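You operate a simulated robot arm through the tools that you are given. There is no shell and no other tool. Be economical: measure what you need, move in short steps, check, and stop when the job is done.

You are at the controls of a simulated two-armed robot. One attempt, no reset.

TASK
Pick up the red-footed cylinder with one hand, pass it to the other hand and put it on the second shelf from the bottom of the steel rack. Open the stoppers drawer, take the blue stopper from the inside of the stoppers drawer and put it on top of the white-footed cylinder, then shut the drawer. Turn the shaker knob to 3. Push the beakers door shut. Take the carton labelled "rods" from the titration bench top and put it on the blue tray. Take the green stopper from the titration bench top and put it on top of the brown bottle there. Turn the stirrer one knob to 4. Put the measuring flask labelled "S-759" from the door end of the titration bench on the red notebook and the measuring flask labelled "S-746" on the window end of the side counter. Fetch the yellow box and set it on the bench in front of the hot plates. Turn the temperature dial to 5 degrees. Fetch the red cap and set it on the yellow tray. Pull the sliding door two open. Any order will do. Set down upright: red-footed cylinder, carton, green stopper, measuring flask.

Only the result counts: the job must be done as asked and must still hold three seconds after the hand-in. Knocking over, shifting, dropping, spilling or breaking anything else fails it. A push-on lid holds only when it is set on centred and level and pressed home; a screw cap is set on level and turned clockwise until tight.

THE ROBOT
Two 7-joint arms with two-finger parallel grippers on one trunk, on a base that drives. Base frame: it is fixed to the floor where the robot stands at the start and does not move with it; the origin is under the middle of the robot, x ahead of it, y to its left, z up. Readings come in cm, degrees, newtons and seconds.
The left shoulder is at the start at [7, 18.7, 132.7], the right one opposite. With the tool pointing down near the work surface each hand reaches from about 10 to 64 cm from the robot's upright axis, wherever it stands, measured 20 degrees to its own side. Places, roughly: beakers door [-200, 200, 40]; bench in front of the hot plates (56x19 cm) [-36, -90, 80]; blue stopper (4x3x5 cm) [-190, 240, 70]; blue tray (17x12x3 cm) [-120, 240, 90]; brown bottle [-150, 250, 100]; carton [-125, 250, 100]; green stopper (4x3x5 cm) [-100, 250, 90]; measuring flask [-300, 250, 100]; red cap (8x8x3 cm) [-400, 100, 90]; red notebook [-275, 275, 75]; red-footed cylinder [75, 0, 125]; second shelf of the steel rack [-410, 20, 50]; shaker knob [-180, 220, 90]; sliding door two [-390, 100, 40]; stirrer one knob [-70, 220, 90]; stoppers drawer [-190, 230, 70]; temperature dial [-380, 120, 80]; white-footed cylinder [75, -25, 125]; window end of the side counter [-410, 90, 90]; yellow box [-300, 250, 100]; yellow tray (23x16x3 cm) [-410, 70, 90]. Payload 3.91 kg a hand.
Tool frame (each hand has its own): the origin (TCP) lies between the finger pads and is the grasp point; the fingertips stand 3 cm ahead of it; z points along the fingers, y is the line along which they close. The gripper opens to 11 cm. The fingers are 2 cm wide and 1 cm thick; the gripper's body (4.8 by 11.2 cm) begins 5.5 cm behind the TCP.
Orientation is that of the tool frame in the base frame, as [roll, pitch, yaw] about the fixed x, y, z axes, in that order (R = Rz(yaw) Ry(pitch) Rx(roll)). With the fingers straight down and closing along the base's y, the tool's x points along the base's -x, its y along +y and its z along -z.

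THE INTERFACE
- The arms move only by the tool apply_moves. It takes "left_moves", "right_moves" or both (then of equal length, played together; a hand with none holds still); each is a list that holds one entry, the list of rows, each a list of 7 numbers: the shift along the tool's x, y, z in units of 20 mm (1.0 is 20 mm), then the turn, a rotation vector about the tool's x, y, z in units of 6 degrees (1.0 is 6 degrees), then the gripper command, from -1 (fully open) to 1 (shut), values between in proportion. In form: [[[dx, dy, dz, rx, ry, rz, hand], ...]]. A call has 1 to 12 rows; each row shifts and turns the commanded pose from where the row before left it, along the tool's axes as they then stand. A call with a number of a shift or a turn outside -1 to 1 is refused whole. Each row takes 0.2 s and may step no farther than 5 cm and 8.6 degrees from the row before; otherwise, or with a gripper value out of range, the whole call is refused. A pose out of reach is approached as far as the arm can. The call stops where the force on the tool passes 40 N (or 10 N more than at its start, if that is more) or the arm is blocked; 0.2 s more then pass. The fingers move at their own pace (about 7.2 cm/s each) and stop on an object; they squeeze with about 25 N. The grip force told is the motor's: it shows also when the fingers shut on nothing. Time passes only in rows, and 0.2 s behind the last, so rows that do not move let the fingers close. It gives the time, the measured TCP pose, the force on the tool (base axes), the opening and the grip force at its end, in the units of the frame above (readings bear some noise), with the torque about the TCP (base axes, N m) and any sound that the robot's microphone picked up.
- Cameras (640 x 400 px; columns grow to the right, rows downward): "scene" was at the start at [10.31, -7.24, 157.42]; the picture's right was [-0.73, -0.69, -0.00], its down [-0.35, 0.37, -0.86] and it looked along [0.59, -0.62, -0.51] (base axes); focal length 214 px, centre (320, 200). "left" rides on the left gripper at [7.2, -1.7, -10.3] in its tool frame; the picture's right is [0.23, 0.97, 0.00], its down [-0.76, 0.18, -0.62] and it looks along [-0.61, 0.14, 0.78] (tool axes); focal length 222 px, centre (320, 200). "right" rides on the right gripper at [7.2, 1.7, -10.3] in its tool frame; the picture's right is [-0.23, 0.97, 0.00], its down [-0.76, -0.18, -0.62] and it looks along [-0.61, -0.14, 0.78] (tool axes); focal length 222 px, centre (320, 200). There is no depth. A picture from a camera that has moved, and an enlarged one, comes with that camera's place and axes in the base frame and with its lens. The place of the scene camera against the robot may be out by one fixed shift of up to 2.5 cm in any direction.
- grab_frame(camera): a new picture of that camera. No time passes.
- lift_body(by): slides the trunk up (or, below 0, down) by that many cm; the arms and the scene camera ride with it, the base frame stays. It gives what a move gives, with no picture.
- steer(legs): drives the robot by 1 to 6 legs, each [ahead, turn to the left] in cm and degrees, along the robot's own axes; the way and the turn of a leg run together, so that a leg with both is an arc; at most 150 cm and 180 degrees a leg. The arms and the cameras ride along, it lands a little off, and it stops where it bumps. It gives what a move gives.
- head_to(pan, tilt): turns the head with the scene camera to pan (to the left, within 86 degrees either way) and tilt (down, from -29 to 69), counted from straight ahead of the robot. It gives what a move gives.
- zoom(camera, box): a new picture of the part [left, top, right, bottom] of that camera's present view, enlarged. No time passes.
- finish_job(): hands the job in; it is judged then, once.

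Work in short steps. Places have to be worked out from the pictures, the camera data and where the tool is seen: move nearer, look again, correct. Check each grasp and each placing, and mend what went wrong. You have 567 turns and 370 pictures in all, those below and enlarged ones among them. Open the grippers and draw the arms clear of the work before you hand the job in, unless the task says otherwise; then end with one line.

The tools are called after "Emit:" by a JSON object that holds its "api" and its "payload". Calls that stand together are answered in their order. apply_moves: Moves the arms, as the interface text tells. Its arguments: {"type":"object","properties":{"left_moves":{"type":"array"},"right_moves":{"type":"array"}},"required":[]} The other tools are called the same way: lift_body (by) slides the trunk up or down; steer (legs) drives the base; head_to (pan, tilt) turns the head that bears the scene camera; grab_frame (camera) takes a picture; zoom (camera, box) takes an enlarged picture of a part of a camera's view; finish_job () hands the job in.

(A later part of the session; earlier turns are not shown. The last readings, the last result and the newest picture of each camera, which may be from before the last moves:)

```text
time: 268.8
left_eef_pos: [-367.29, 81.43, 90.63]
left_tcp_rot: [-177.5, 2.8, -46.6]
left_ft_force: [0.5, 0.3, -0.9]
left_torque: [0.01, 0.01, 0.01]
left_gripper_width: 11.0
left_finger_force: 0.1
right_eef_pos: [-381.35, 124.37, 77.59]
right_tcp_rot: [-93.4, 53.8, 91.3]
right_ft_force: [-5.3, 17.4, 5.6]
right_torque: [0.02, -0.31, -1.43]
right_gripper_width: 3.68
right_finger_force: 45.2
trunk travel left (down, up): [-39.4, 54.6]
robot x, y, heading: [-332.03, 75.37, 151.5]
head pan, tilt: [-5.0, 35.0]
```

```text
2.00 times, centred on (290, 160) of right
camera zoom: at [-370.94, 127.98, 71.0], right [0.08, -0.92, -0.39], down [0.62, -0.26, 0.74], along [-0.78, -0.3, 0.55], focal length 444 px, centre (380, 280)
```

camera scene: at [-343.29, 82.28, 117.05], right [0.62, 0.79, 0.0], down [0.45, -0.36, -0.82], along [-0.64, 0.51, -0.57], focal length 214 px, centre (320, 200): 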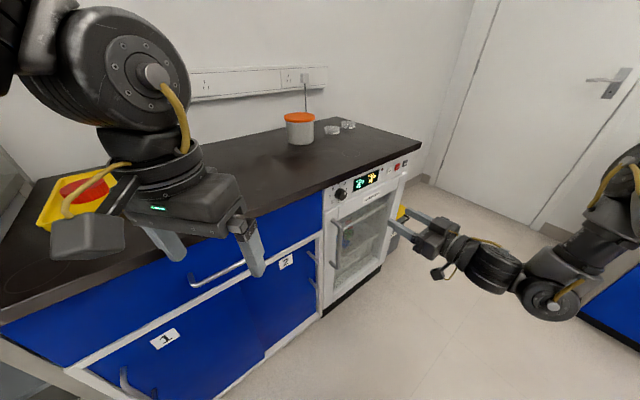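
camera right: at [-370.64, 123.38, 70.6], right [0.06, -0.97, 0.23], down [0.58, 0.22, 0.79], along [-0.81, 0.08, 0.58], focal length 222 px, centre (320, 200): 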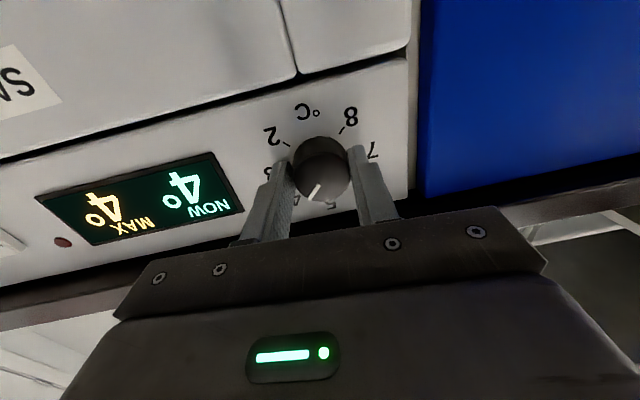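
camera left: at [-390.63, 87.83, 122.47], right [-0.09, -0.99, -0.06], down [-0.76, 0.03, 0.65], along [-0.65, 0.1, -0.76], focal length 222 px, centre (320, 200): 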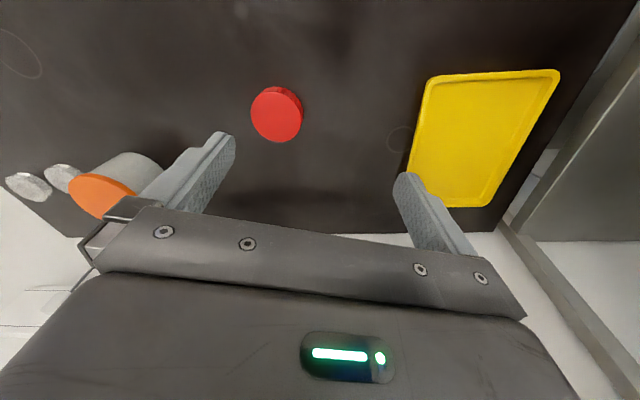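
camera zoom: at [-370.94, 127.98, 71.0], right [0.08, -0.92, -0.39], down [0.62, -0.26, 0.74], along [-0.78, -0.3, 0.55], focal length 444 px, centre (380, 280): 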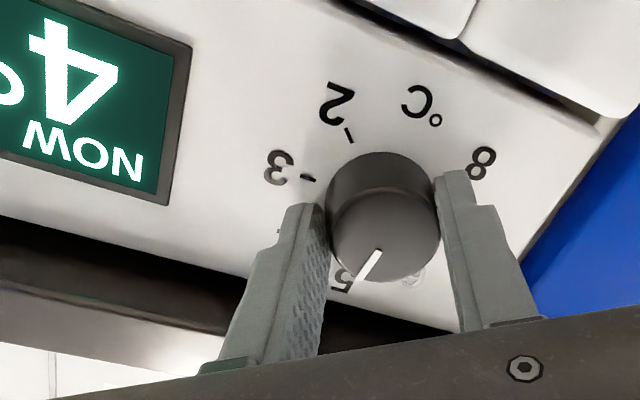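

Open the fingers slightly and look at the pointer.

Emit:
{"api": "apply_moves", "payload": {"right_moves": [[[0, 0, 0, 0, 0, 0, -0.1], [0, 0, 0, 0, 0, 0, -0.2], [0, 0, -0.8, 0, 0, 0, -0.2], [0, 0, -0.8, 0, 0, 0, -0.2], [0, 0, -0.8, 0, 0, 0, -0.2], [0, 0, -0.8, 0, 0, 0, -0.2]]]}}

Emit:
{"api": "zoom", "payload": {"camera": "right", "box": [140, 20, 440, 220]}}

```text
time: 270.2
left_eef_pos: [-367.19, 81.36, 90.78]
left_tcp_rot: [-177.6, 3.0, -46.6]
left_ft_force: [0.0, 0.2, 0.1]
left_torque: [0.01, 0.04, 0.01]
left_gripper_width: 11.01
left_finger_force: 0.1
right_eef_pos: [-374.81, 124.46, 77.97]
right_tcp_rot: [-93.3, 53.8, 91.6]
right_ft_force: [0.0, 0.3, 0.2]
right_torque: [0.0, 0.03, 0.0]
right_gripper_width: 6.59
right_finger_force: 0.1
trunk travel left (down, up): [-39.4, 54.6]
robot x, y, heading: [-332.69, 75.32, 151.6]
head pan, tilt: [-5.0, 35.0]
```

```text
2.00 times, centred on (290, 120) of right
camera zoom: at [-364.47, 128.2, 71.29], right [0.08, -0.92, -0.39], down [0.62, -0.26, 0.74], along [-0.78, -0.3, 0.55], focal length 444 px, centre (380, 360)
```

zoom: 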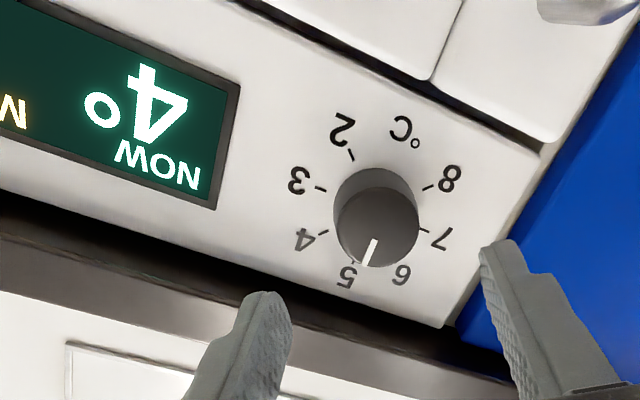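

The pointer is at 5. Next the sliding door: back off, level the fingers and lower to the handle height (z≈52).

Emit:
{"api": "steer", "payload": {"legs": [[-17, 0]]}}

Emit:
{"api": "apply_moves", "payload": {"right_moves": [[[0, 0, 0, 0, 0, 1, -0.2], [0, 0, 0, 0, 0, 1, -0.2], [0, 0, 0, 0, 0, 1, -0.2], [0, 0, 0, 0, 0, 1, -0.2], [0, 0, 0, 0, 0, 1, -0.2], [0, 0, 0, 0, 0, 1, -0.2]]]}}

Emit:
{"api": "lift_body", "payload": {"by": -27}}

Emit:
{"api": "grab_frame", "payload": {"camera": "right"}}

Emit:
{"api": "grab_frame", "payload": {"camera": "scene"}}

```text
time: 271.6
left_eef_pos: [-352.23, 73.18, 90.82]
left_tcp_rot: [-177.6, 3.1, -46.4]
left_ft_force: [0.1, 0.9, -0.1]
left_torque: [0.01, 0.01, -0.01]
left_gripper_width: 11.01
left_finger_force: 0.0
right_eef_pos: [-360.03, 116.18, 77.97]
right_tcp_rot: [-93.3, 53.8, 91.8]
right_ft_force: [0.6, 0.7, 0.2]
right_torque: [0.01, -0.02, -0.02]
right_gripper_width: 6.6
right_finger_force: 0.1
trunk travel left (down, up): [-39.4, 54.6]
robot x, y, heading: [-317.44, 67.39, 151.8]
head pan, tilt: [-5.0, 35.0]
```

```text
time: 273.0
left_eef_pos: [-352.3, 73.22, 90.71]
left_tcp_rot: [-177.5, 3.0, -46.3]
left_ft_force: [-0.7, -0.2, -0.4]
left_torque: [0.01, 0.0, 0.0]
left_gripper_width: 10.98
left_finger_force: 0.1
right_eef_pos: [-360.19, 116.31, 77.89]
right_tcp_rot: [-178.7, 87.9, 5.7]
right_ft_force: [0.1, -0.3, 0.1]
right_torque: [0.0, 0.01, -0.02]
right_gripper_width: 6.59
right_finger_force: 0.1
trunk travel left (down, up): [-39.4, 54.6]
robot x, y, heading: [-317.33, 67.52, 151.9]
head pan, tilt: [-5.0, 35.0]
```

```text
time: 275.8
left_eef_pos: [-352.44, 73.13, 63.77]
left_tcp_rot: [-177.4, 2.9, -46.5]
left_ft_force: [0.1, 0.3, 0.0]
left_torque: [-0.02, 0.0, -0.01]
left_gripper_width: 10.98
left_finger_force: 0.1
right_eef_pos: [-360.12, 116.25, 50.87]
right_tcp_rot: [-176.2, 88.0, 8.2]
right_ft_force: [0.4, -0.5, -0.4]
right_torque: [0.01, 0.01, 0.04]
right_gripper_width: 6.59
right_finger_force: 0.1
trunk travel left (down, up): [-12.4, 81.6]
robot x, y, heading: [-317.74, 67.12, 152.0]
head pan, tilt: [-5.0, 35.0]
```

```text
246 pictures are left
camera right: at [-349.42, 115.48, 43.91], right [0.07, -0.97, 0.22], down [0.58, 0.22, 0.78], along [-0.81, 0.08, 0.58], focal length 222 px, centre (320, 200)
```

right: 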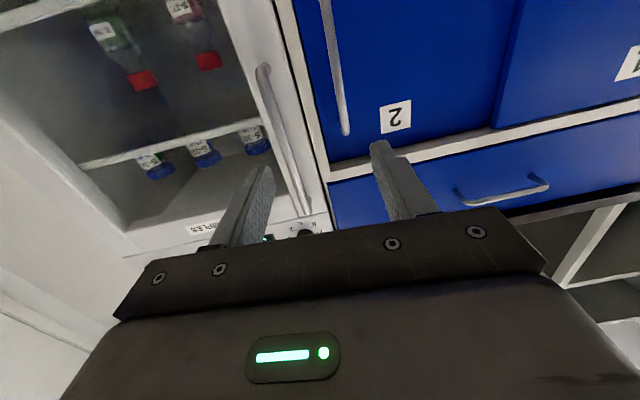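

```text
245 pictures are left
camera scene: at [-330.34, 73.94, 85.46], right [0.55, 0.84, 0.0], down [0.48, -0.31, -0.82], along [-0.69, 0.45, -0.57], focal length 214 px, centre (320, 200)
```

scene: 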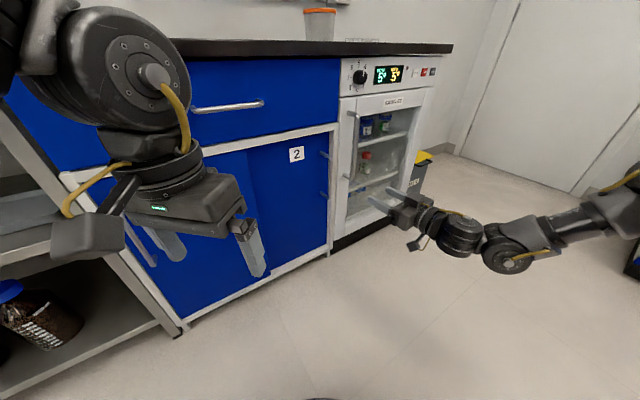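

Display reads 5°. Handle bar of door two: y≈112, z 37–57. Turn 7° left and go 8 cm ahead to line up.

Emit:
{"api": "steer", "payload": {"legs": [[0, 7], [8, 0]]}}

Emit:
{"api": "grab_frame", "payload": {"camera": "right"}}

```text
time: 277.4
left_eef_pos: [-360.19, 71.77, 63.77]
left_tcp_rot: [-177.5, 3.0, -39.4]
left_ft_force: [-0.1, -0.2, -0.4]
left_torque: [0.01, 0.0, 0.01]
left_gripper_width: 11.01
left_finger_force: 0.0
right_eef_pos: [-373.28, 113.52, 50.8]
right_tcp_rot: [-176.8, 87.9, 14.8]
right_ft_force: [-0.1, 0.3, -0.6]
right_torque: [-0.02, -0.02, -0.02]
right_gripper_width: 6.61
right_finger_force: 0.1
trunk travel left (down, up): [-12.4, 81.6]
robot x, y, heading: [-324.85, 70.47, 158.9]
head pan, tilt: [-5.0, 35.0]
```

```text
244 pictures are left
camera right: at [-362.54, 114.09, 43.88], right [0.19, -0.96, 0.23], down [0.55, 0.29, 0.78], along [-0.81, -0.02, 0.58], focal length 222 px, centre (320, 200)
```

right: 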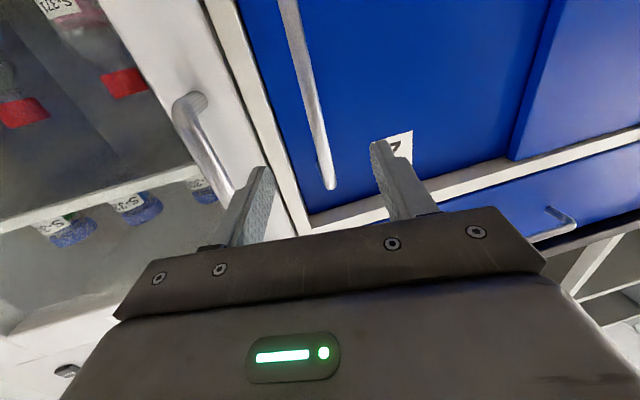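

Bar is between the fingers. Advance 7 cm.

Emit:
{"api": "apply_moves", "payload": {"right_moves": [[[0, 0, 0.9, 0, 0, 0, -0.2], [0, 0, 0.9, 0, 0, 0, -0.2], [0, 0, 0.9, 0, 0, 0, -0.2], [0, 0, 0.8, 0, 0, 0, -0.2]]]}}

Emit:
{"api": "grab_frame", "payload": {"camera": "right"}}

```text
time: 278.4
left_eef_pos: [-360.22, 71.84, 63.73]
left_tcp_rot: [-177.5, 3.0, -39.3]
left_ft_force: [0.0, 0.5, -0.4]
left_torque: [-0.03, 0.01, 0.04]
left_gripper_width: 11.0
left_finger_force: 0.1
right_eef_pos: [-380.14, 112.27, 50.87]
right_tcp_rot: [-177.3, 87.8, 14.2]
right_ft_force: [0.1, -0.1, 0.6]
right_torque: [0.01, 0.05, -0.05]
right_gripper_width: 6.59
right_finger_force: 0.1
trunk travel left (down, up): [-12.4, 81.6]
robot x, y, heading: [-325.4, 70.6, 158.7]
head pan, tilt: [-5.0, 35.0]
```

```text
243 pictures are left
camera right: at [-369.35, 112.8, 43.88], right [0.19, -0.96, 0.23], down [0.55, 0.29, 0.79], along [-0.82, -0.02, 0.58], focal length 222 px, centre (320, 200)
```

right: 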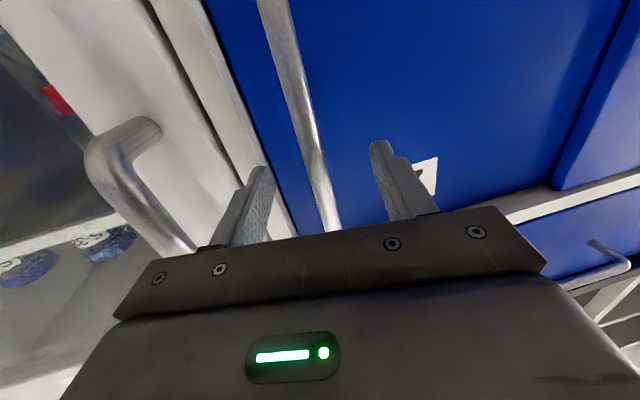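

Advance 2 cm more and close on the bar.

Emit:
{"api": "apply_moves", "payload": {"right_moves": [[[0, 0, 0.6, 0, 0, 0, -0.2], [0, 0, 0.4, 0, 0, 0, -0.2], [0, 0, 0, 0, 0, 0, 0.4], [0, 0, 0, 0, 0, 0, 1], [0, 0, 0, 0, 0, 0, 1]]]}}

Emit:
{"api": "grab_frame", "payload": {"camera": "right"}}

```text
time: 278.9
left_eef_pos: [-360.14, 71.68, 63.75]
left_tcp_rot: [-177.5, 3.1, -39.5]
left_ft_force: [0.3, 0.6, -1.1]
left_torque: [0.0, 0.02, 0.0]
left_gripper_width: 11.01
left_finger_force: 0.0
right_eef_pos: [-380.36, 112.51, 51.01]
right_tcp_rot: [177.7, 87.2, 9.0]
right_ft_force: [17.3, -3.3, 1.5]
right_torque: [0.09, 0.19, -0.46]
right_gripper_width: 6.26
right_finger_force: 0.1
right hand out of reach, approached as far as the arm can: row 1, 2
trunk travel left (down, up): [-12.4, 81.6]
robot x, y, heading: [-324.94, 70.07, 158.9]
head pan, tilt: [-5.0, 35.0]
stopped in row 2 (right hand): the force on the tool passed its limit at 49 N (the readings are from after the stop); the commanded pose is now the measured one
```

```text
242 pictures are left
camera right: at [-369.56, 112.88, 44.18], right [0.18, -0.96, 0.23], down [0.54, 0.29, 0.79], along [-0.82, -0.02, 0.57], focal length 222 px, centre (320, 200)
```

right: 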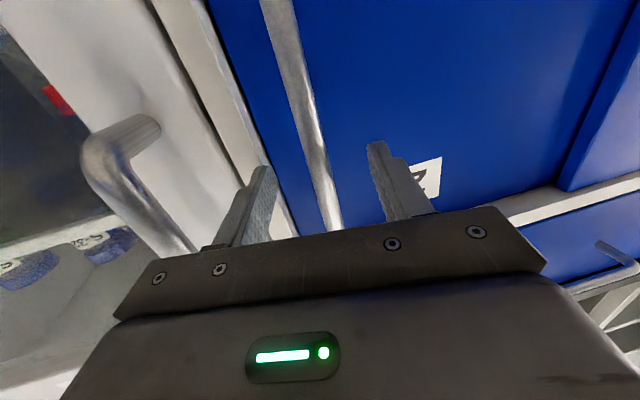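

Tips touch the door front; the bar is between the pads. Close.

Emit:
{"api": "apply_moves", "payload": {"right_moves": [[[0, 0, -0.2, 0, 0, 0, 0.2], [0, 0, 0, 0, 0, 0, 1], [0, 0, 0, 0, 0, 0, 1], [0, 0, 0, 0, 0, 0, 1], [0, 0, 0, 0, 0, 0, 1]]]}}

Emit:
{"api": "grab_frame", "payload": {"camera": "right"}}

```text
time: 280.1
left_eef_pos: [-360.27, 71.76, 63.74]
left_tcp_rot: [-177.4, 3.0, -39.6]
left_ft_force: [-0.3, 1.6, -0.7]
left_torque: [0.01, -0.02, -0.03]
left_gripper_width: 11.01
left_finger_force: 0.0
right_eef_pos: [-380.37, 112.27, 50.92]
right_tcp_rot: [178.1, 87.2, 9.7]
right_ft_force: [-1.7, -31.2, -6.5]
right_torque: [-0.21, 1.21, 0.14]
right_gripper_width: 1.15
right_finger_force: 45.5
trunk travel left (down, up): [-12.4, 81.6]
robot x, y, heading: [-325.29, 70.41, 158.7]
head pan, tilt: [-5.0, 35.0]
```

```text
241 pictures are left
camera right: at [-369.38, 112.76, 44.05], right [0.18, -0.96, 0.23], down [0.54, 0.29, 0.79], along [-0.82, -0.02, 0.57], focal length 222 px, centre (320, 200)
```

right: 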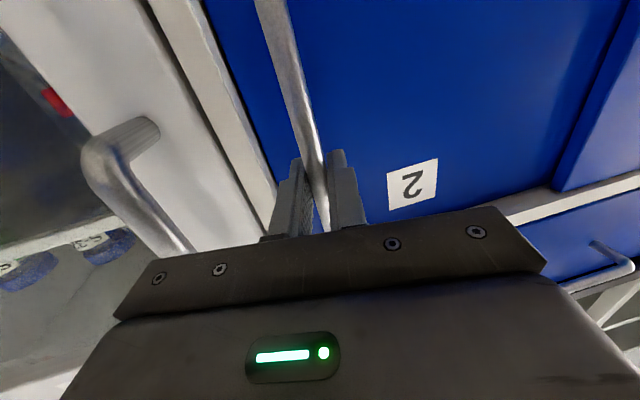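

Bar gripped. Slide toward -y with the arm in small steps.

Emit:
{"api": "apply_moves", "payload": {"right_moves": [[[0, 0.6, 0.12, 0, 0, 0, 1], [0, 0.6, 0.12, 0, 0, 0, 1], [0, 0.6, 0.12, 0, 0, 0, 1], [0, 0.6, 0.12, 0, 0, 0, 1]]]}}

Emit:
{"api": "grab_frame", "payload": {"camera": "right"}}

```text
time: 281.1
left_eef_pos: [-360.38, 71.95, 63.57]
left_tcp_rot: [-177.4, 2.8, -39.5]
left_ft_force: [0.1, 0.1, 0.7]
left_torque: [0.02, -0.02, 0.0]
left_gripper_width: 11.01
left_finger_force: 0.0
right_eef_pos: [-379.67, 108.39, 51.42]
right_tcp_rot: [177.6, 86.4, 8.8]
right_ft_force: [-19.3, 0.7, -32.7]
right_torque: [0.15, -0.42, -0.05]
right_gripper_width: 1.17
right_finger_force: 44.7
right hand out of reach, approached as far as the arm can: row 2, 3, 4
trunk travel left (down, up): [-12.4, 81.6]
robot x, y, heading: [-324.95, 70.15, 158.7]
head pan, tilt: [-5.0, 35.0]
```

```text
240 pictures are left
camera right: at [-368.76, 108.83, 44.85], right [0.18, -0.96, 0.23], down [0.53, 0.29, 0.8], along [-0.83, -0.02, 0.56], focal length 222 px, centre (320, 200)
```

right: 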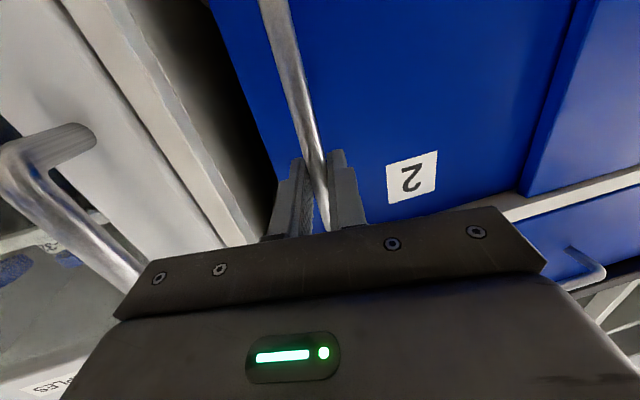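

Door slides. Continue with base arcs (turn left while backing) that carry the handle along -y.

Emit:
{"api": "steer", "payload": {"legs": [[-2.9, 4.1]]}}

Emit:
{"api": "steer", "payload": {"legs": [[-2.9, 4.1]]}}

```text
time: 281.9
left_eef_pos: [-357.61, 68.41, 63.61]
left_tcp_rot: [-177.4, 2.9, -35.5]
left_ft_force: [-0.1, -0.5, -0.4]
left_torque: [-0.02, 0.03, -0.02]
left_gripper_width: 11.01
left_finger_force: 0.1
right_eef_pos: [-379.51, 103.37, 51.94]
right_tcp_rot: [177.1, 86.8, 12.5]
right_ft_force: [-13.0, 1.5, -21.6]
right_torque: [0.18, -0.57, -0.08]
right_gripper_width: 1.16
right_finger_force: 44.8
trunk travel left (down, up): [-12.4, 81.6]
robot x, y, heading: [-322.2, 68.95, 162.7]
head pan, tilt: [-5.0, 35.0]
```

```text
time: 282.8
left_eef_pos: [-355.11, 65.45, 63.7]
left_tcp_rot: [-177.4, 2.9, -31.8]
left_ft_force: [-0.6, -0.4, 0.3]
left_torque: [-0.01, 0.0, 0.05]
left_gripper_width: 11.0
left_finger_force: 0.1
right_eef_pos: [-379.44, 99.26, 52.07]
right_tcp_rot: [-179.0, 86.6, 19.6]
right_ft_force: [-5.1, -0.9, -4.7]
right_torque: [-0.3, 0.17, -0.03]
right_gripper_width: 1.17
right_finger_force: 44.5
trunk travel left (down, up): [-12.4, 81.6]
robot x, y, heading: [-320.25, 68.38, 166.5]
head pan, tilt: [-5.0, 35.0]
stopped in leg 1: the force on the tool passed its limit at 48 N (the readings are from after the stop); the commanded pose is now the measured one
```

13 cm so far; the stop is near y≈89. Continue.

Emit:
{"api": "steer", "payload": {"legs": [[-2.2, 4]]}}

Emit:
{"api": "steer", "payload": {"legs": [[-1.9, 4]]}}

Emit:
{"api": "grab_frame", "payload": {"camera": "right"}}

```text
time: 283.7
left_eef_pos: [-352.88, 62.71, 63.53]
left_tcp_rot: [-177.4, 2.8, -28.0]
left_ft_force: [0.1, -0.3, -0.1]
left_torque: [0.01, 0.0, -0.02]
left_gripper_width: 10.99
left_finger_force: 0.1
right_eef_pos: [-379.4, 94.82, 52.1]
right_tcp_rot: [-178.7, 86.8, 23.5]
right_ft_force: [-36.1, 1.2, -5.2]
right_torque: [-0.35, 0.25, -0.21]
right_gripper_width: 1.17
right_finger_force: 44.6
trunk travel left (down, up): [-12.4, 81.6]
robot x, y, heading: [-318.07, 68.34, 170.1]
head pan, tilt: [-5.0, 35.0]
```

```text
time: 284.6
left_eef_pos: [-350.61, 60.18, 63.48]
left_tcp_rot: [-177.3, 2.7, -24.0]
left_ft_force: [0.6, -0.1, -0.2]
left_torque: [-0.01, 0.02, -0.03]
left_gripper_width: 11.01
left_finger_force: 0.0
right_eef_pos: [-379.3, 90.58, 52.08]
right_tcp_rot: [-177.2, 86.9, 28.7]
right_ft_force: [-43.9, 5.9, -5.2]
right_torque: [-0.13, -0.34, -0.37]
right_gripper_width: 1.15
right_finger_force: 44.7
trunk travel left (down, up): [-12.4, 81.6]
robot x, y, heading: [-316.08, 68.08, 174.1]
head pan, tilt: [-5.0, 35.0]
```

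```text
239 pictures are left
camera right: at [-368.92, 93.76, 45.24], right [0.42, -0.88, 0.22], down [0.45, 0.41, 0.79], along [-0.79, -0.23, 0.56], focal length 222 px, centre (320, 200)
```

right: 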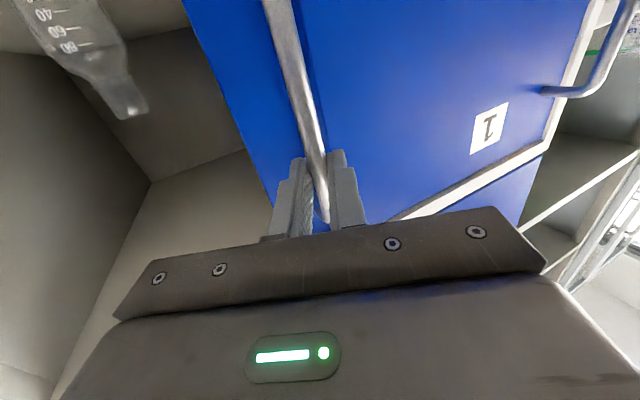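

Almost at the end; one more small turn to the stop.

Emit:
{"api": "steer", "payload": {"legs": [[0.3, 1.5]]}}

Emit:
{"api": "grab_frame", "payload": {"camera": "right"}}

```text
time: 285.5
left_eef_pos: [-350.3, 59.42, 63.82]
left_tcp_rot: [-177.5, 3.1, -22.7]
left_ft_force: [-0.1, 0.4, -0.6]
left_torque: [0.01, 0.02, 0.05]
left_gripper_width: 11.02
left_finger_force: 0.0
right_eef_pos: [-380.08, 90.16, 52.2]
right_tcp_rot: [-175.2, 87.0, 30.4]
right_ft_force: [8.1, 6.0, 3.1]
right_torque: [-0.44, -0.35, -0.06]
right_gripper_width: 1.14
right_finger_force: 44.8
trunk travel left (down, up): [-12.4, 81.6]
robot x, y, heading: [-315.96, 67.94, 174.8]
head pan, tilt: [-5.0, 35.0]
stopped in leg 1: the force on the tool passed its limit at 108 N (the readings are from after the stop); the commanded pose is now the measured one
```

```text
238 pictures are left
camera right: at [-369.64, 93.39, 45.31], right [0.41, -0.88, 0.22], down [0.45, 0.41, 0.79], along [-0.79, -0.23, 0.56], focal length 222 px, centre (320, 200)
```

right: 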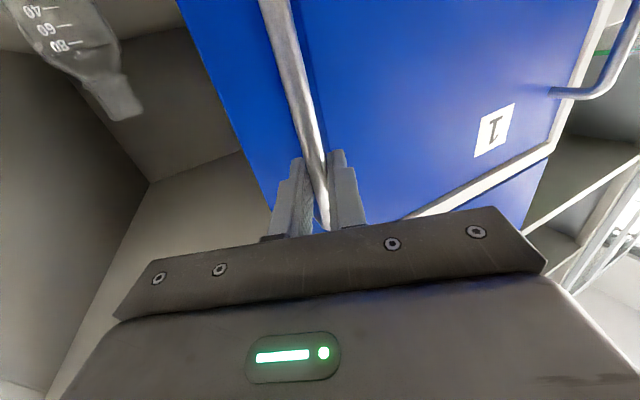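

Door two is at its stop. Open the gripper, withdraw and back off.

Emit:
{"api": "apply_moves", "payload": {"right_moves": [[[0, 0, 0, 0, 0, 0, 0.4], [0, 0, 0, 0, 0, 0, -0.1], [0, 0, 0, 0, 0, 0, -0.1], [0, 0, -0.8, 0, 0, 0, -0.1], [0, 0, -1, 0, 0, 0, -0.1], [0, 0, -1, 0, 0, 0, -0.1]]]}}

Emit:
{"api": "steer", "payload": {"legs": [[-30, 0]]}}

Emit:
{"api": "grab_frame", "payload": {"camera": "scene"}}

```text
time: 286.9
left_eef_pos: [-350.35, 59.44, 63.68]
left_tcp_rot: [-177.5, 2.9, -22.8]
left_ft_force: [-0.4, -0.1, 0.8]
left_torque: [0.02, -0.04, 0.02]
left_gripper_width: 11.02
left_finger_force: 0.0
right_eef_pos: [-375.09, 92.55, 52.22]
right_tcp_rot: [-173.7, 86.8, 32.1]
right_ft_force: [-0.3, -0.5, -0.6]
right_torque: [0.01, 0.04, -0.01]
right_gripper_width: 6.03
right_finger_force: 0.1
trunk travel left (down, up): [-12.4, 81.6]
robot x, y, heading: [-316.36, 68.02, 174.7]
head pan, tilt: [-5.0, 35.0]
```

```text
time: 288.9
left_eef_pos: [-320.75, 56.88, 63.71]
left_tcp_rot: [-177.4, 3.0, -22.9]
left_ft_force: [-0.7, -0.1, -0.8]
left_torque: [-0.02, 0.0, -0.02]
left_gripper_width: 10.98
left_finger_force: 0.0
right_eef_pos: [-345.47, 89.94, 52.22]
right_tcp_rot: [-173.4, 86.8, 32.3]
right_ft_force: [1.0, -0.6, -0.4]
right_torque: [0.0, 0.01, 0.01]
right_gripper_width: 6.06
right_finger_force: 0.1
trunk travel left (down, up): [-12.4, 81.6]
robot x, y, heading: [-287.19, 65.67, 174.6]
head pan, tilt: [-5.0, 35.0]
```

```text
237 pictures are left
camera scene: at [-301.33, 66.72, 85.45], right [0.18, 0.98, 0.0], down [0.56, -0.1, -0.82], along [-0.81, 0.14, -0.57], focal length 214 px, centre (320, 200)
```

scene: 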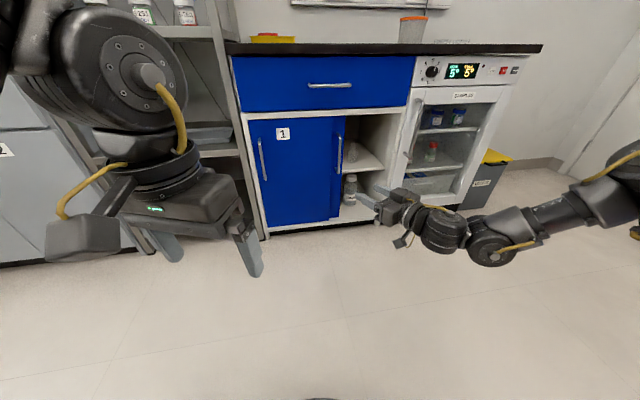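

Door two is open. Now to the titration bench: raise the trunk, face +y and look.

Emit:
{"api": "lift_body", "payload": {"by": 40}}

Emit:
{"api": "lift_body", "payload": {"by": 18}}

Emit:
{"api": "steer", "payload": {"legs": [[0, -84], [55, 0]]}}

Emit:
{"api": "head_to", "payload": {"pan": -20, "tilt": 20}}

Emit:
{"api": "grab_frame", "payload": {"camera": "scene"}}

```text
time: 292.7
left_eef_pos: [-320.81, 56.92, 103.68]
left_tcp_rot: [-177.5, 3.0, -23.0]
left_ft_force: [0.6, -0.9, -0.6]
left_torque: [0.03, 0.0, 0.03]
left_gripper_width: 11.05
left_finger_force: 0.1
right_eef_pos: [-345.47, 90.15, 92.31]
right_tcp_rot: [-173.6, 86.8, 32.2]
right_ft_force: [0.2, 0.0, 0.8]
right_torque: [0.0, 0.02, 0.0]
right_gripper_width: 6.07
right_finger_force: 0.1
trunk travel left (down, up): [-52.4, 41.6]
robot x, y, heading: [-286.74, 65.64, 174.7]
head pan, tilt: [-5.0, 35.0]
```

```text
time: 294.7
left_eef_pos: [-320.95, 56.86, 121.64]
left_tcp_rot: [-177.5, 3.0, -22.9]
left_ft_force: [0.0, 0.4, 0.9]
left_torque: [0.02, 0.0, 0.01]
left_gripper_width: 11.0
left_finger_force: 0.1
right_eef_pos: [-345.5, 90.12, 110.05]
right_tcp_rot: [-173.6, 86.8, 32.1]
right_ft_force: [0.1, 0.2, 0.2]
right_torque: [0.02, -0.01, 0.04]
right_gripper_width: 6.05
right_finger_force: 0.1
trunk travel left (down, up): [-70.4, 23.6]
robot x, y, heading: [-286.94, 65.44, 175.0]
head pan, tilt: [-5.0, 35.0]
```

```text
time: 301.6
left_eef_pos: [-296.75, 153.67, 121.69]
left_tcp_rot: [-177.5, 2.9, -108.7]
left_ft_force: [0.4, 0.1, 0.2]
left_torque: [-0.01, -0.02, -0.01]
left_gripper_width: 11.01
left_finger_force: 0.1
right_eef_pos: [-265.41, 180.73, 110.21]
right_tcp_rot: [-173.4, 86.7, -53.4]
right_ft_force: [-0.4, 0.2, -0.1]
right_torque: [0.02, 0.03, -0.01]
right_gripper_width: 6.05
right_finger_force: 0.1
trunk travel left (down, up): [-70.4, 23.6]
robot x, y, heading: [-285.59, 120.09, 89.3]
head pan, tilt: [-5.0, 35.0]
```

```text
time: 302.3
left_eef_pos: [-296.86, 153.84, 121.68]
left_tcp_rot: [-177.5, 3.0, -108.7]
left_ft_force: [0.1, -0.2, 0.1]
left_torque: [0.02, -0.01, -0.03]
left_gripper_width: 10.99
left_finger_force: 0.1
right_eef_pos: [-265.32, 180.7, 110.14]
right_tcp_rot: [-173.7, 86.7, -53.9]
right_ft_force: [0.5, 0.3, -0.4]
right_torque: [-0.01, -0.01, 0.03]
right_gripper_width: 6.05
right_finger_force: 0.0
trunk travel left (down, up): [-70.4, 23.6]
robot x, y, heading: [-285.49, 120.32, 89.1]
head pan, tilt: [-20.0, 20.0]
```

```text
236 pictures are left
camera scene: at [-283.25, 133.43, 145.82], right [0.93, -0.36, 0.0], down [-0.12, -0.32, -0.94], along [0.33, 0.88, -0.34], focal length 214 px, centre (320, 200)
```

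scene: 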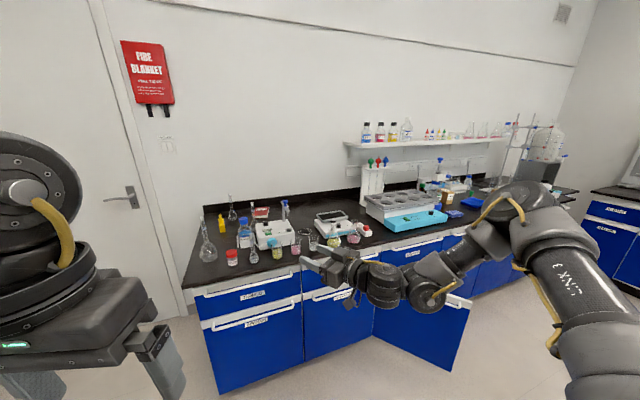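

Zoom into the left (door end) and middle parts of the bench.

Emit:
{"api": "zoom", "payload": {"camera": "scene", "box": [180, 180, 380, 305]}}

Emit:
{"api": "zoom", "payload": {"camera": "scene", "box": [340, 110, 580, 260]}}

```text
3.20 times, centred on (280, 242) of scene
camera zoom: at [-283.25, 133.43, 145.82], right [0.93, -0.36, 0.0], down [-0.12, -0.32, -0.94], along [0.33, 0.88, -0.34], focal length 686 px, centre (448, 64)
```

zoom: 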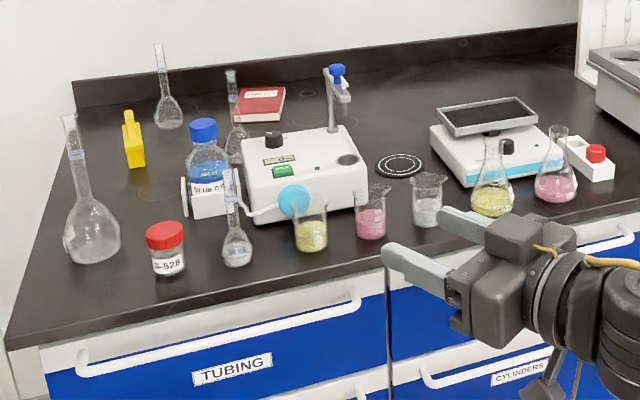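

```text
2.67 times, centred on (460, 185) of scene
camera zoom: at [-283.25, 133.43, 145.82], right [0.93, -0.36, 0.0], down [-0.12, -0.32, -0.94], along [0.33, 0.88, -0.34], focal length 572 px, centre (-53, 240)
```

zoom: 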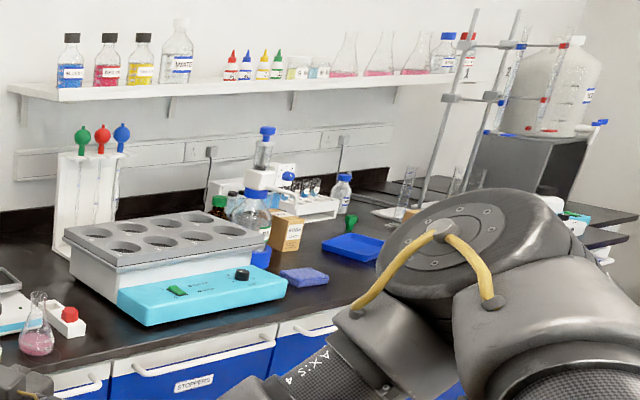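

Now look at the open beakers door more closely from the front.

Emit:
{"api": "head_to", "payload": {"pan": -45, "tilt": 35}}

Emit:
{"api": "zoom", "payload": {"camera": "scene", "box": [120, 80, 520, 330]}}

```text
time: 303.2
left_eef_pos: [-296.82, 153.65, 121.73]
left_tcp_rot: [-177.4, 3.0, -108.7]
left_ft_force: [0.2, -0.1, -1.0]
left_torque: [0.0, -0.02, 0.0]
left_gripper_width: 11.0
left_finger_force: 0.0
right_eef_pos: [-265.39, 180.71, 110.32]
right_tcp_rot: [-173.6, 86.9, -53.7]
right_ft_force: [0.9, 1.2, -0.7]
right_torque: [0.01, 0.0, 0.04]
right_gripper_width: 6.05
right_finger_force: 0.0
trunk travel left (down, up): [-70.4, 23.6]
robot x, y, heading: [-285.75, 120.55, 89.1]
head pan, tilt: [-45.0, 35.0]
```

```text
1.60 times, centred on (320, 205) of scene
camera zoom: at [-280.26, 130.83, 143.45], right [0.7, -0.72, 0.0], down [-0.41, -0.4, -0.82], along [0.59, 0.57, -0.57], focal length 343 px, centre (320, 192)
```

zoom: 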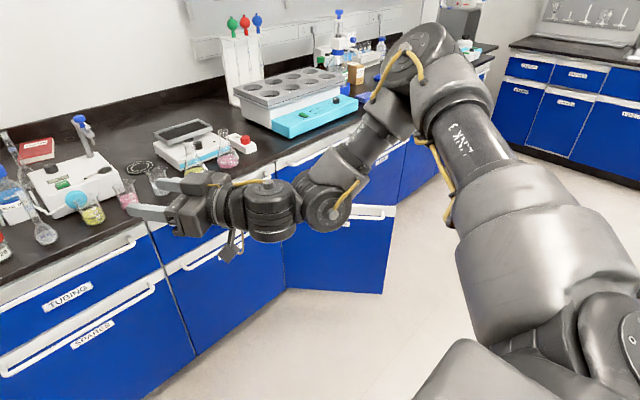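

The beakers door hinges at about (-212, 219) and stands open ~48°. I'll push it shut with the right hand, driving the base. First reposition.

Emit:
{"api": "steer", "payload": {"legs": [[0, -85], [52, 0], [0, 66]]}}

Emit:
{"api": "lift_body", "payload": {"by": -40}}

Emit:
{"api": "lift_body", "payload": {"by": -28}}

Emit:
{"api": "head_to", "payload": {"pan": 0, "tilt": 30}}

Emit:
{"api": "grab_frame", "payload": {"camera": "scene"}}

```text
time: 312.9
left_eef_pos: [-232.97, 158.07, 121.76]
left_tcp_rot: [-177.5, 2.9, -128.1]
left_ft_force: [0.9, 0.8, -0.7]
left_torque: [0.01, 0.01, 0.04]
left_gripper_width: 10.97
left_finger_force: 0.0
right_eef_pos: [-194.57, 173.06, 110.39]
right_tcp_rot: [-173.7, 86.7, -73.4]
right_ft_force: [0.7, 0.5, -0.6]
right_torque: [0.01, 0.01, -0.02]
right_gripper_width: 6.07
right_finger_force: 0.0
trunk travel left (down, up): [-70.4, 23.6]
robot x, y, heading: [-234.06, 123.08, 69.5]
head pan, tilt: [-45.0, 35.0]
```

```text
time: 316.7
left_eef_pos: [-233.09, 157.94, 81.71]
left_tcp_rot: [-177.4, 2.9, -128.1]
left_ft_force: [-0.2, -0.5, -0.1]
left_torque: [-0.02, 0.0, -0.02]
left_gripper_width: 11.0
left_finger_force: 0.1
right_eef_pos: [-194.59, 173.04, 70.31]
right_tcp_rot: [-173.7, 86.8, -73.1]
right_ft_force: [0.8, 0.6, -0.4]
right_torque: [0.03, 0.02, 0.02]
right_gripper_width: 6.08
right_finger_force: 0.0
trunk travel left (down, up): [-30.4, 63.6]
robot x, y, heading: [-233.43, 122.55, 69.5]
head pan, tilt: [-45.0, 35.0]
```

```text
time: 319.5
left_eef_pos: [-233.15, 158.05, 53.69]
left_tcp_rot: [-177.5, 3.1, -128.2]
left_ft_force: [0.1, 0.0, -0.2]
left_torque: [0.04, -0.01, -0.03]
left_gripper_width: 11.04
left_finger_force: 0.1
right_eef_pos: [-194.66, 173.09, 42.25]
right_tcp_rot: [-173.6, 86.8, -73.1]
right_ft_force: [-0.3, 0.6, 0.9]
right_torque: [0.03, -0.02, 0.02]
right_gripper_width: 6.05
right_finger_force: 0.0
trunk travel left (down, up): [-2.4, 91.6]
robot x, y, heading: [-234.07, 122.81, 69.3]
head pan, tilt: [-45.0, 35.0]
```

```text
time: 320.6
left_eef_pos: [-233.07, 157.97, 53.8]
left_tcp_rot: [-177.5, 3.0, -128.1]
left_ft_force: [0.6, -1.0, -0.3]
left_torque: [0.03, 0.03, -0.04]
left_gripper_width: 11.0
left_finger_force: 0.1
right_eef_pos: [-194.58, 172.97, 42.21]
right_tcp_rot: [-173.6, 86.8, -73.2]
right_ft_force: [-0.2, 0.4, 0.0]
right_torque: [0.0, 0.03, -0.01]
right_gripper_width: 6.05
right_finger_force: 0.1
trunk travel left (down, up): [-2.4, 91.6]
robot x, y, heading: [-233.72, 122.95, 69.8]
head pan, tilt: [0.0, 30.0]
```

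```text
232 pictures are left
camera scene: at [-229.85, 135.46, 76.23], right [0.94, -0.35, 0.0], down [-0.17, -0.47, -0.87], along [0.3, 0.81, -0.5], focal length 214 px, centre (320, 200)
```

scene: 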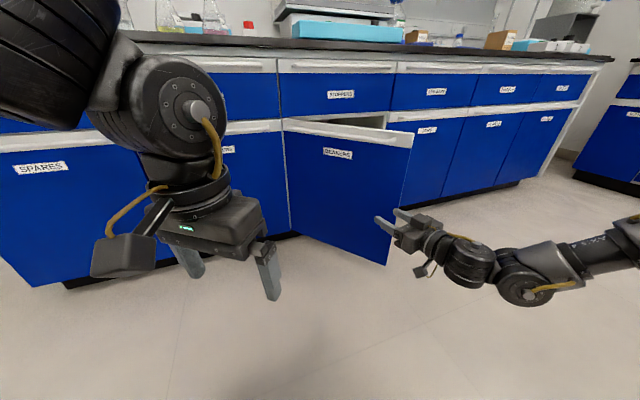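

Hand is on the outer side of the door. Turn 5° left and push forward.

Emit:
{"api": "apply_moves", "payload": {"right_moves": [[[0, 0, 0, 0, 0, 0, 1], [0, 0, 0, 0, 0, 0, 1], [0, 0, 0, 0, 0, 0, 1], [0, 0, 0, 0, 0, 0, 1]]]}}

Emit:
{"api": "steer", "payload": {"legs": [[0, 5], [32, 0]]}}

Emit:
{"api": "grab_frame", "payload": {"camera": "scene"}}

```text
time: 321.6
left_eef_pos: [-233.13, 158.07, 53.74]
left_tcp_rot: [-177.5, 3.0, -128.1]
left_ft_force: [0.4, 0.4, 0.3]
left_torque: [-0.01, 0.0, -0.04]
left_gripper_width: 11.0
left_finger_force: 0.1
right_eef_pos: [-194.62, 172.93, 42.27]
right_tcp_rot: [-173.7, 86.8, -73.3]
right_ft_force: [-0.4, -0.4, 0.3]
right_torque: [-0.02, 0.0, -0.01]
right_gripper_width: 0.0
right_finger_force: 24.7
trunk travel left (down, up): [-2.4, 91.6]
robot x, y, heading: [-234.0, 123.03, 69.7]
head pan, tilt: [0.0, 30.0]
```

```text
time: 324.2
left_eef_pos: [-228.0, 188.63, 53.68]
left_tcp_rot: [-177.5, 2.9, -123.0]
left_ft_force: [0.1, -0.1, -0.1]
left_torque: [0.01, -0.01, -0.01]
left_gripper_width: 10.98
left_finger_force: 0.1
right_eef_pos: [-191.01, 206.94, 42.29]
right_tcp_rot: [-173.7, 86.7, -68.0]
right_ft_force: [-0.2, -0.5, 0.6]
right_torque: [-0.02, 0.02, -0.03]
right_gripper_width: 0.01
right_finger_force: 24.9
trunk travel left (down, up): [-2.4, 91.6]
robot x, y, heading: [-225.13, 153.67, 75.0]
head pan, tilt: [0.0, 30.0]
```

```text
231 pictures are left
camera scene: at [-222.73, 166.45, 76.23], right [0.97, -0.26, 0.0], down [-0.13, -0.48, -0.87], along [0.23, 0.84, -0.5], focal length 214 px, centre (320, 200)
```

scene: 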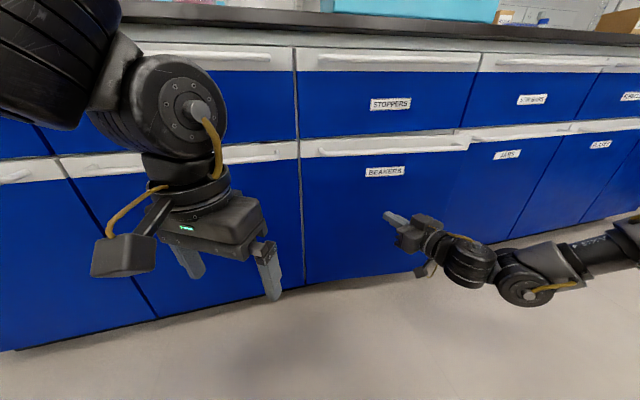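

Nearly shut. Push a bit more until it stops.

Emit:
{"api": "steer", "payload": {"legs": [[9, 0]]}}

Emit:
{"api": "grab_frame", "payload": {"camera": "scene"}}

```text
time: 325.4
left_eef_pos: [-225.71, 196.88, 53.63]
left_tcp_rot: [-177.5, 2.8, -123.1]
left_ft_force: [-0.2, -0.9, -0.8]
left_torque: [0.01, 0.03, 0.02]
left_gripper_width: 10.98
left_finger_force: 0.0
right_eef_pos: [-188.83, 215.02, 42.19]
right_tcp_rot: [179.2, 86.8, -75.0]
right_ft_force: [-0.1, -1.2, 0.8]
right_torque: [-0.01, 0.01, 0.01]
right_gripper_width: 0.01
right_finger_force: 25.0
trunk travel left (down, up): [-2.4, 91.6]
robot x, y, heading: [-223.37, 161.54, 74.6]
head pan, tilt: [0.0, 30.0]
stopped in leg 1: the force on the tool passed its limit at 78 N (the readings are from after the stop); the commanded pose is now the measured one
```

```text
230 pictures are left
camera scene: at [-220.46, 174.72, 76.23], right [0.96, -0.26, 0.0], down [-0.13, -0.48, -0.87], along [0.23, 0.84, -0.5], focal length 214 px, centre (320, 200)
```

scene: 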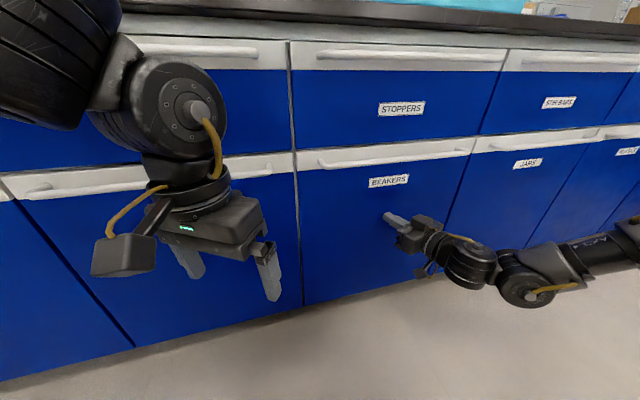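

Door is shut. Back off, raise the trunk to bench height and look at the shaker knob.

Emit:
{"api": "steer", "payload": {"legs": [[-22, 0]]}}

Emit:
{"api": "lift_body", "payload": {"by": 40}}

Emit:
{"api": "lift_body", "payload": {"by": 12}}

Emit:
{"api": "grab_frame", "payload": {"camera": "scene"}}

Emit:
{"api": "grab_frame", "payload": {"camera": "right"}}

```text
time: 327.1
left_eef_pos: [-231.49, 175.69, 53.66]
left_tcp_rot: [-177.4, 2.9, -123.1]
left_ft_force: [0.7, 0.3, -0.3]
left_torque: [-0.02, 0.01, 0.0]
left_gripper_width: 10.99
left_finger_force: 0.0
right_eef_pos: [-194.5, 193.68, 42.2]
right_tcp_rot: [179.9, 86.7, -74.5]
right_ft_force: [-0.3, 0.1, -0.2]
right_torque: [0.02, 0.01, -0.01]
right_gripper_width: 0.01
right_finger_force: 24.5
trunk travel left (down, up): [-2.4, 91.6]
robot x, y, heading: [-229.25, 140.84, 74.7]
head pan, tilt: [0.0, 30.0]
```

```text
time: 331.0
left_eef_pos: [-231.47, 175.73, 93.76]
left_tcp_rot: [-177.4, 2.9, -123.1]
left_ft_force: [-0.1, -0.3, 0.7]
left_torque: [0.02, -0.06, 0.0]
left_gripper_width: 11.0
left_finger_force: 0.1
right_eef_pos: [-194.57, 193.7, 82.17]
right_tcp_rot: [179.9, 86.7, -74.5]
right_ft_force: [0.1, 0.6, -0.1]
right_torque: [0.02, 0.03, -0.02]
right_gripper_width: 0.0
right_finger_force: 25.1
trunk travel left (down, up): [-42.4, 51.6]
robot x, y, heading: [-228.63, 140.88, 74.9]
head pan, tilt: [0.0, 30.0]
```

```text
time: 332.5
left_eef_pos: [-231.34, 175.72, 105.65]
left_tcp_rot: [-177.5, 3.0, -123.1]
left_ft_force: [0.0, 0.2, -0.8]
left_torque: [0.01, 0.01, -0.01]
left_gripper_width: 11.01
left_finger_force: 0.2
right_eef_pos: [-194.41, 193.7, 94.26]
right_tcp_rot: [179.9, 86.7, -74.6]
right_ft_force: [0.8, -0.3, -0.4]
right_torque: [0.0, 0.0, 0.02]
right_gripper_width: 0.0
right_finger_force: 24.8
trunk travel left (down, up): [-54.4, 39.6]
robot x, y, heading: [-229.13, 140.78, 74.5]
head pan, tilt: [0.0, 30.0]
```

```text
229 pictures are left
camera scene: at [-226.24, 153.53, 128.22], right [0.96, -0.27, 0.0], down [-0.13, -0.48, -0.87], along [0.23, 0.83, -0.5], focal length 214 px, centre (320, 200)
```

scene: 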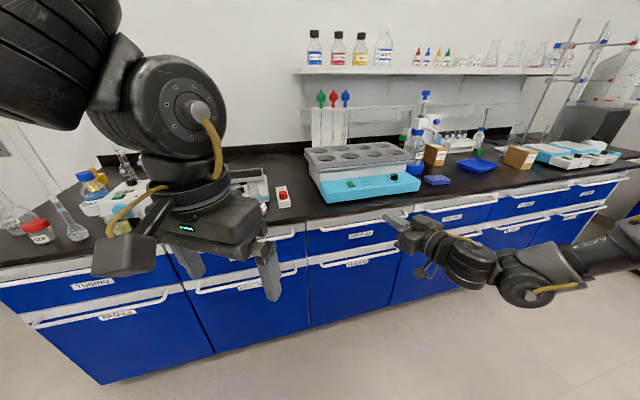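

```text
228 pictures are left
camera right: at [-193.16, 182.96, 87.41], right [-0.94, -0.25, 0.23], down [0.33, -0.51, 0.8], along [-0.08, 0.82, 0.56], focal length 222 px, centre (320, 200)
```

right: 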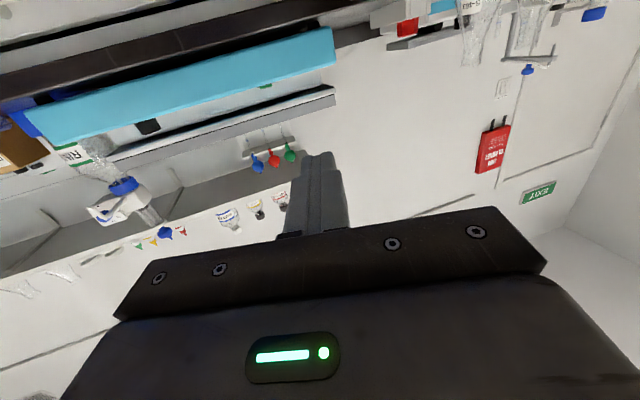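

Zoom in on the shaker panel.

Emit:
{"api": "zoom", "payload": {"camera": "scene", "box": [300, 140, 460, 240]}}

Emit:
{"api": "zoom", "payload": {"camera": "scene", "box": [400, 90, 640, 240]}}

```text
4.00 times, centred on (380, 190) of scene
camera zoom: at [-226.24, 153.53, 128.22], right [0.96, -0.27, 0.0], down [-0.13, -0.48, -0.87], along [0.23, 0.83, -0.5], focal length 858 px, centre (80, 240)
```

zoom: 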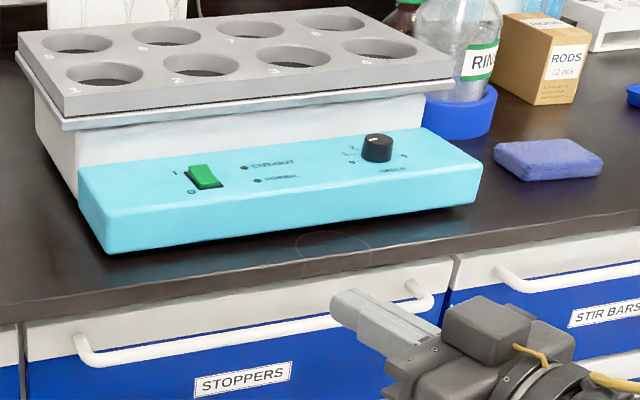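

```text
2.67 times, centred on (520, 165) of scene
camera zoom: at [-226.24, 153.53, 128.22], right [0.96, -0.27, 0.0], down [-0.13, -0.48, -0.87], along [0.23, 0.83, -0.5], focal length 572 px, centre (-213, 293)
```

zoom: 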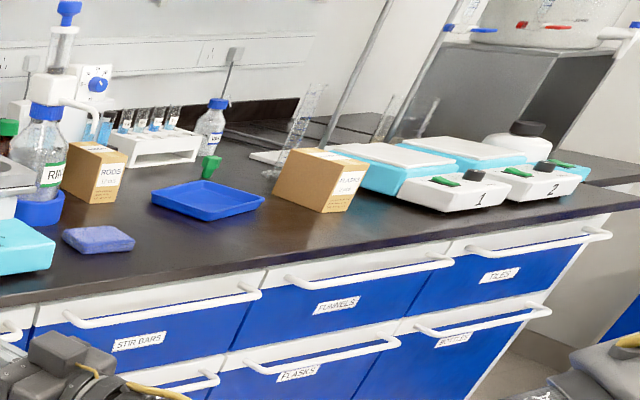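

Shaker knob is on the panel's top face at about (-173.8, 225.2, 91.5). Turn the right tool downwards here in free space, then move the base.

Emit:
{"api": "apply_moves", "payload": {"right_moves": [[[0, 0, 0, 0, 1, 0, -0.2], [0, 0, 0, 0, 1, 0, -0.2], [0, 0, 0, 0, 1, 0, -0.2], [0, 0, 0, 0, 1, 0, -0.2], [0, 0, 0, 0, 1, 0, -0.2], [0, 0, 0, 0, 1, 0, -0.2], [0, 0, 0, 0, 1, 0, -0.2], [0, 0, 0, 0, 1, 0, -0.2], [0, 0, 0, 0, 1, 0, -0.2], [0, 0, 0, 0, 1, 0, -0.2], [0, 0, 0, 0, 1, 0, -0.2], [0, 0, 0, 0, 1, 0, -0.2]]]}}

Emit:
{"api": "lift_body", "payload": {"by": 20}}

```text
time: 335.1
left_eef_pos: [-231.41, 175.56, 105.67]
left_tcp_rot: [-177.5, 3.0, -123.3]
left_ft_force: [0.1, -1.0, -0.8]
left_torque: [-0.01, 0.01, -0.01]
left_gripper_width: 10.98
left_finger_force: 0.1
right_eef_pos: [-194.45, 193.58, 94.22]
right_tcp_rot: [180.0, 23.7, -74.3]
right_ft_force: [-0.2, -0.4, -0.2]
right_torque: [0.04, 0.03, -0.01]
right_gripper_width: 6.57
right_finger_force: 0.3
right hand out of reach, approached as far as the arm can: row 11, 12
trunk travel left (down, up): [-54.4, 39.6]
robot x, y, heading: [-229.23, 140.47, 74.7]
head pan, tilt: [0.0, 30.0]
```

```text
time: 337.2
left_eef_pos: [-231.4, 175.68, 125.67]
left_tcp_rot: [-177.4, 2.9, -123.1]
left_ft_force: [0.7, 0.3, 0.2]
left_torque: [-0.01, 0.03, 0.0]
left_gripper_width: 11.02
left_finger_force: 0.1
right_eef_pos: [-194.35, 193.61, 114.22]
right_tcp_rot: [179.9, 23.7, -74.3]
right_ft_force: [-0.5, 0.7, 0.8]
right_torque: [-0.02, 0.0, 0.0]
right_gripper_width: 6.62
right_finger_force: 0.1
trunk travel left (down, up): [-74.4, 19.6]
robot x, y, heading: [-229.48, 140.55, 74.7]
head pan, tilt: [0.0, 30.0]
```

Drive so that the right hand comes above the knob.

Emit:
{"api": "steer", "payload": {"legs": [[0, -8], [36, 0]]}}

Emit:
{"api": "grab_frame", "payload": {"camera": "right"}}

Emit:
{"api": "grab_frame", "payload": {"camera": "scene"}}

```text
time: 340.1
left_eef_pos: [-212.35, 208.27, 125.68]
left_tcp_rot: [-177.5, 3.0, -131.2]
left_ft_force: [-0.2, -0.5, -0.7]
left_torque: [0.0, 0.03, -0.02]
left_gripper_width: 10.97
left_finger_force: 0.1
right_eef_pos: [-173.29, 220.76, 114.25]
right_tcp_rot: [179.9, 23.8, -82.3]
right_ft_force: [0.6, -0.5, -0.4]
right_torque: [-0.01, 0.01, 0.0]
right_gripper_width: 6.58
right_finger_force: 0.1
trunk travel left (down, up): [-74.4, 19.6]
robot x, y, heading: [-214.93, 173.36, 66.6]
head pan, tilt: [0.0, 30.0]
```

```text
225 pictures are left
camera right: at [-173.48, 209.96, 120.67], right [-0.99, 0.07, 0.09], down [0.12, 0.46, 0.88], along [0.02, 0.88, -0.47], focal length 222 px, centre (320, 200)
```

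right: 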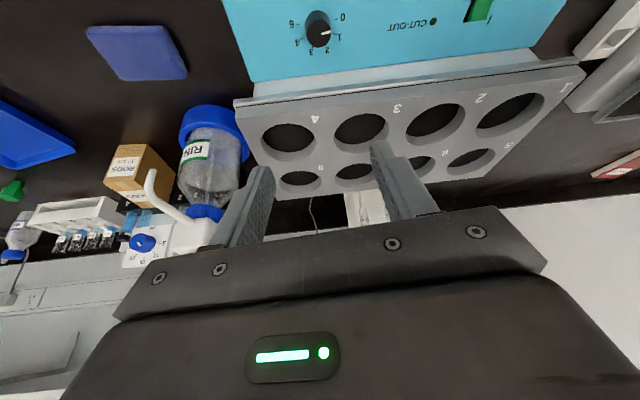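

```text
224 pictures are left
camera scene: at [-210.32, 185.43, 148.24], right [0.92, -0.4, 0.0], down [-0.2, -0.46, -0.87], along [0.34, 0.8, -0.5], focal length 214 px, centre (320, 200)
```

scene: 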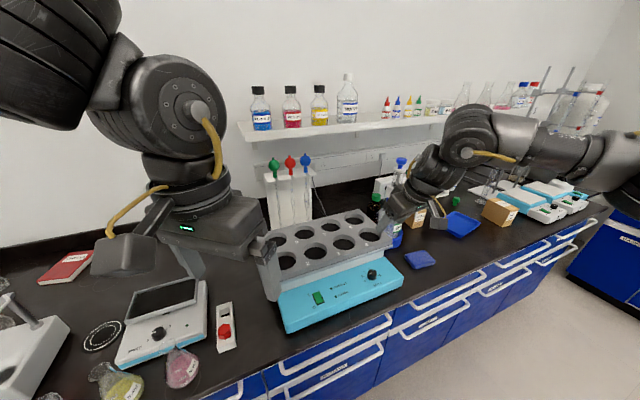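

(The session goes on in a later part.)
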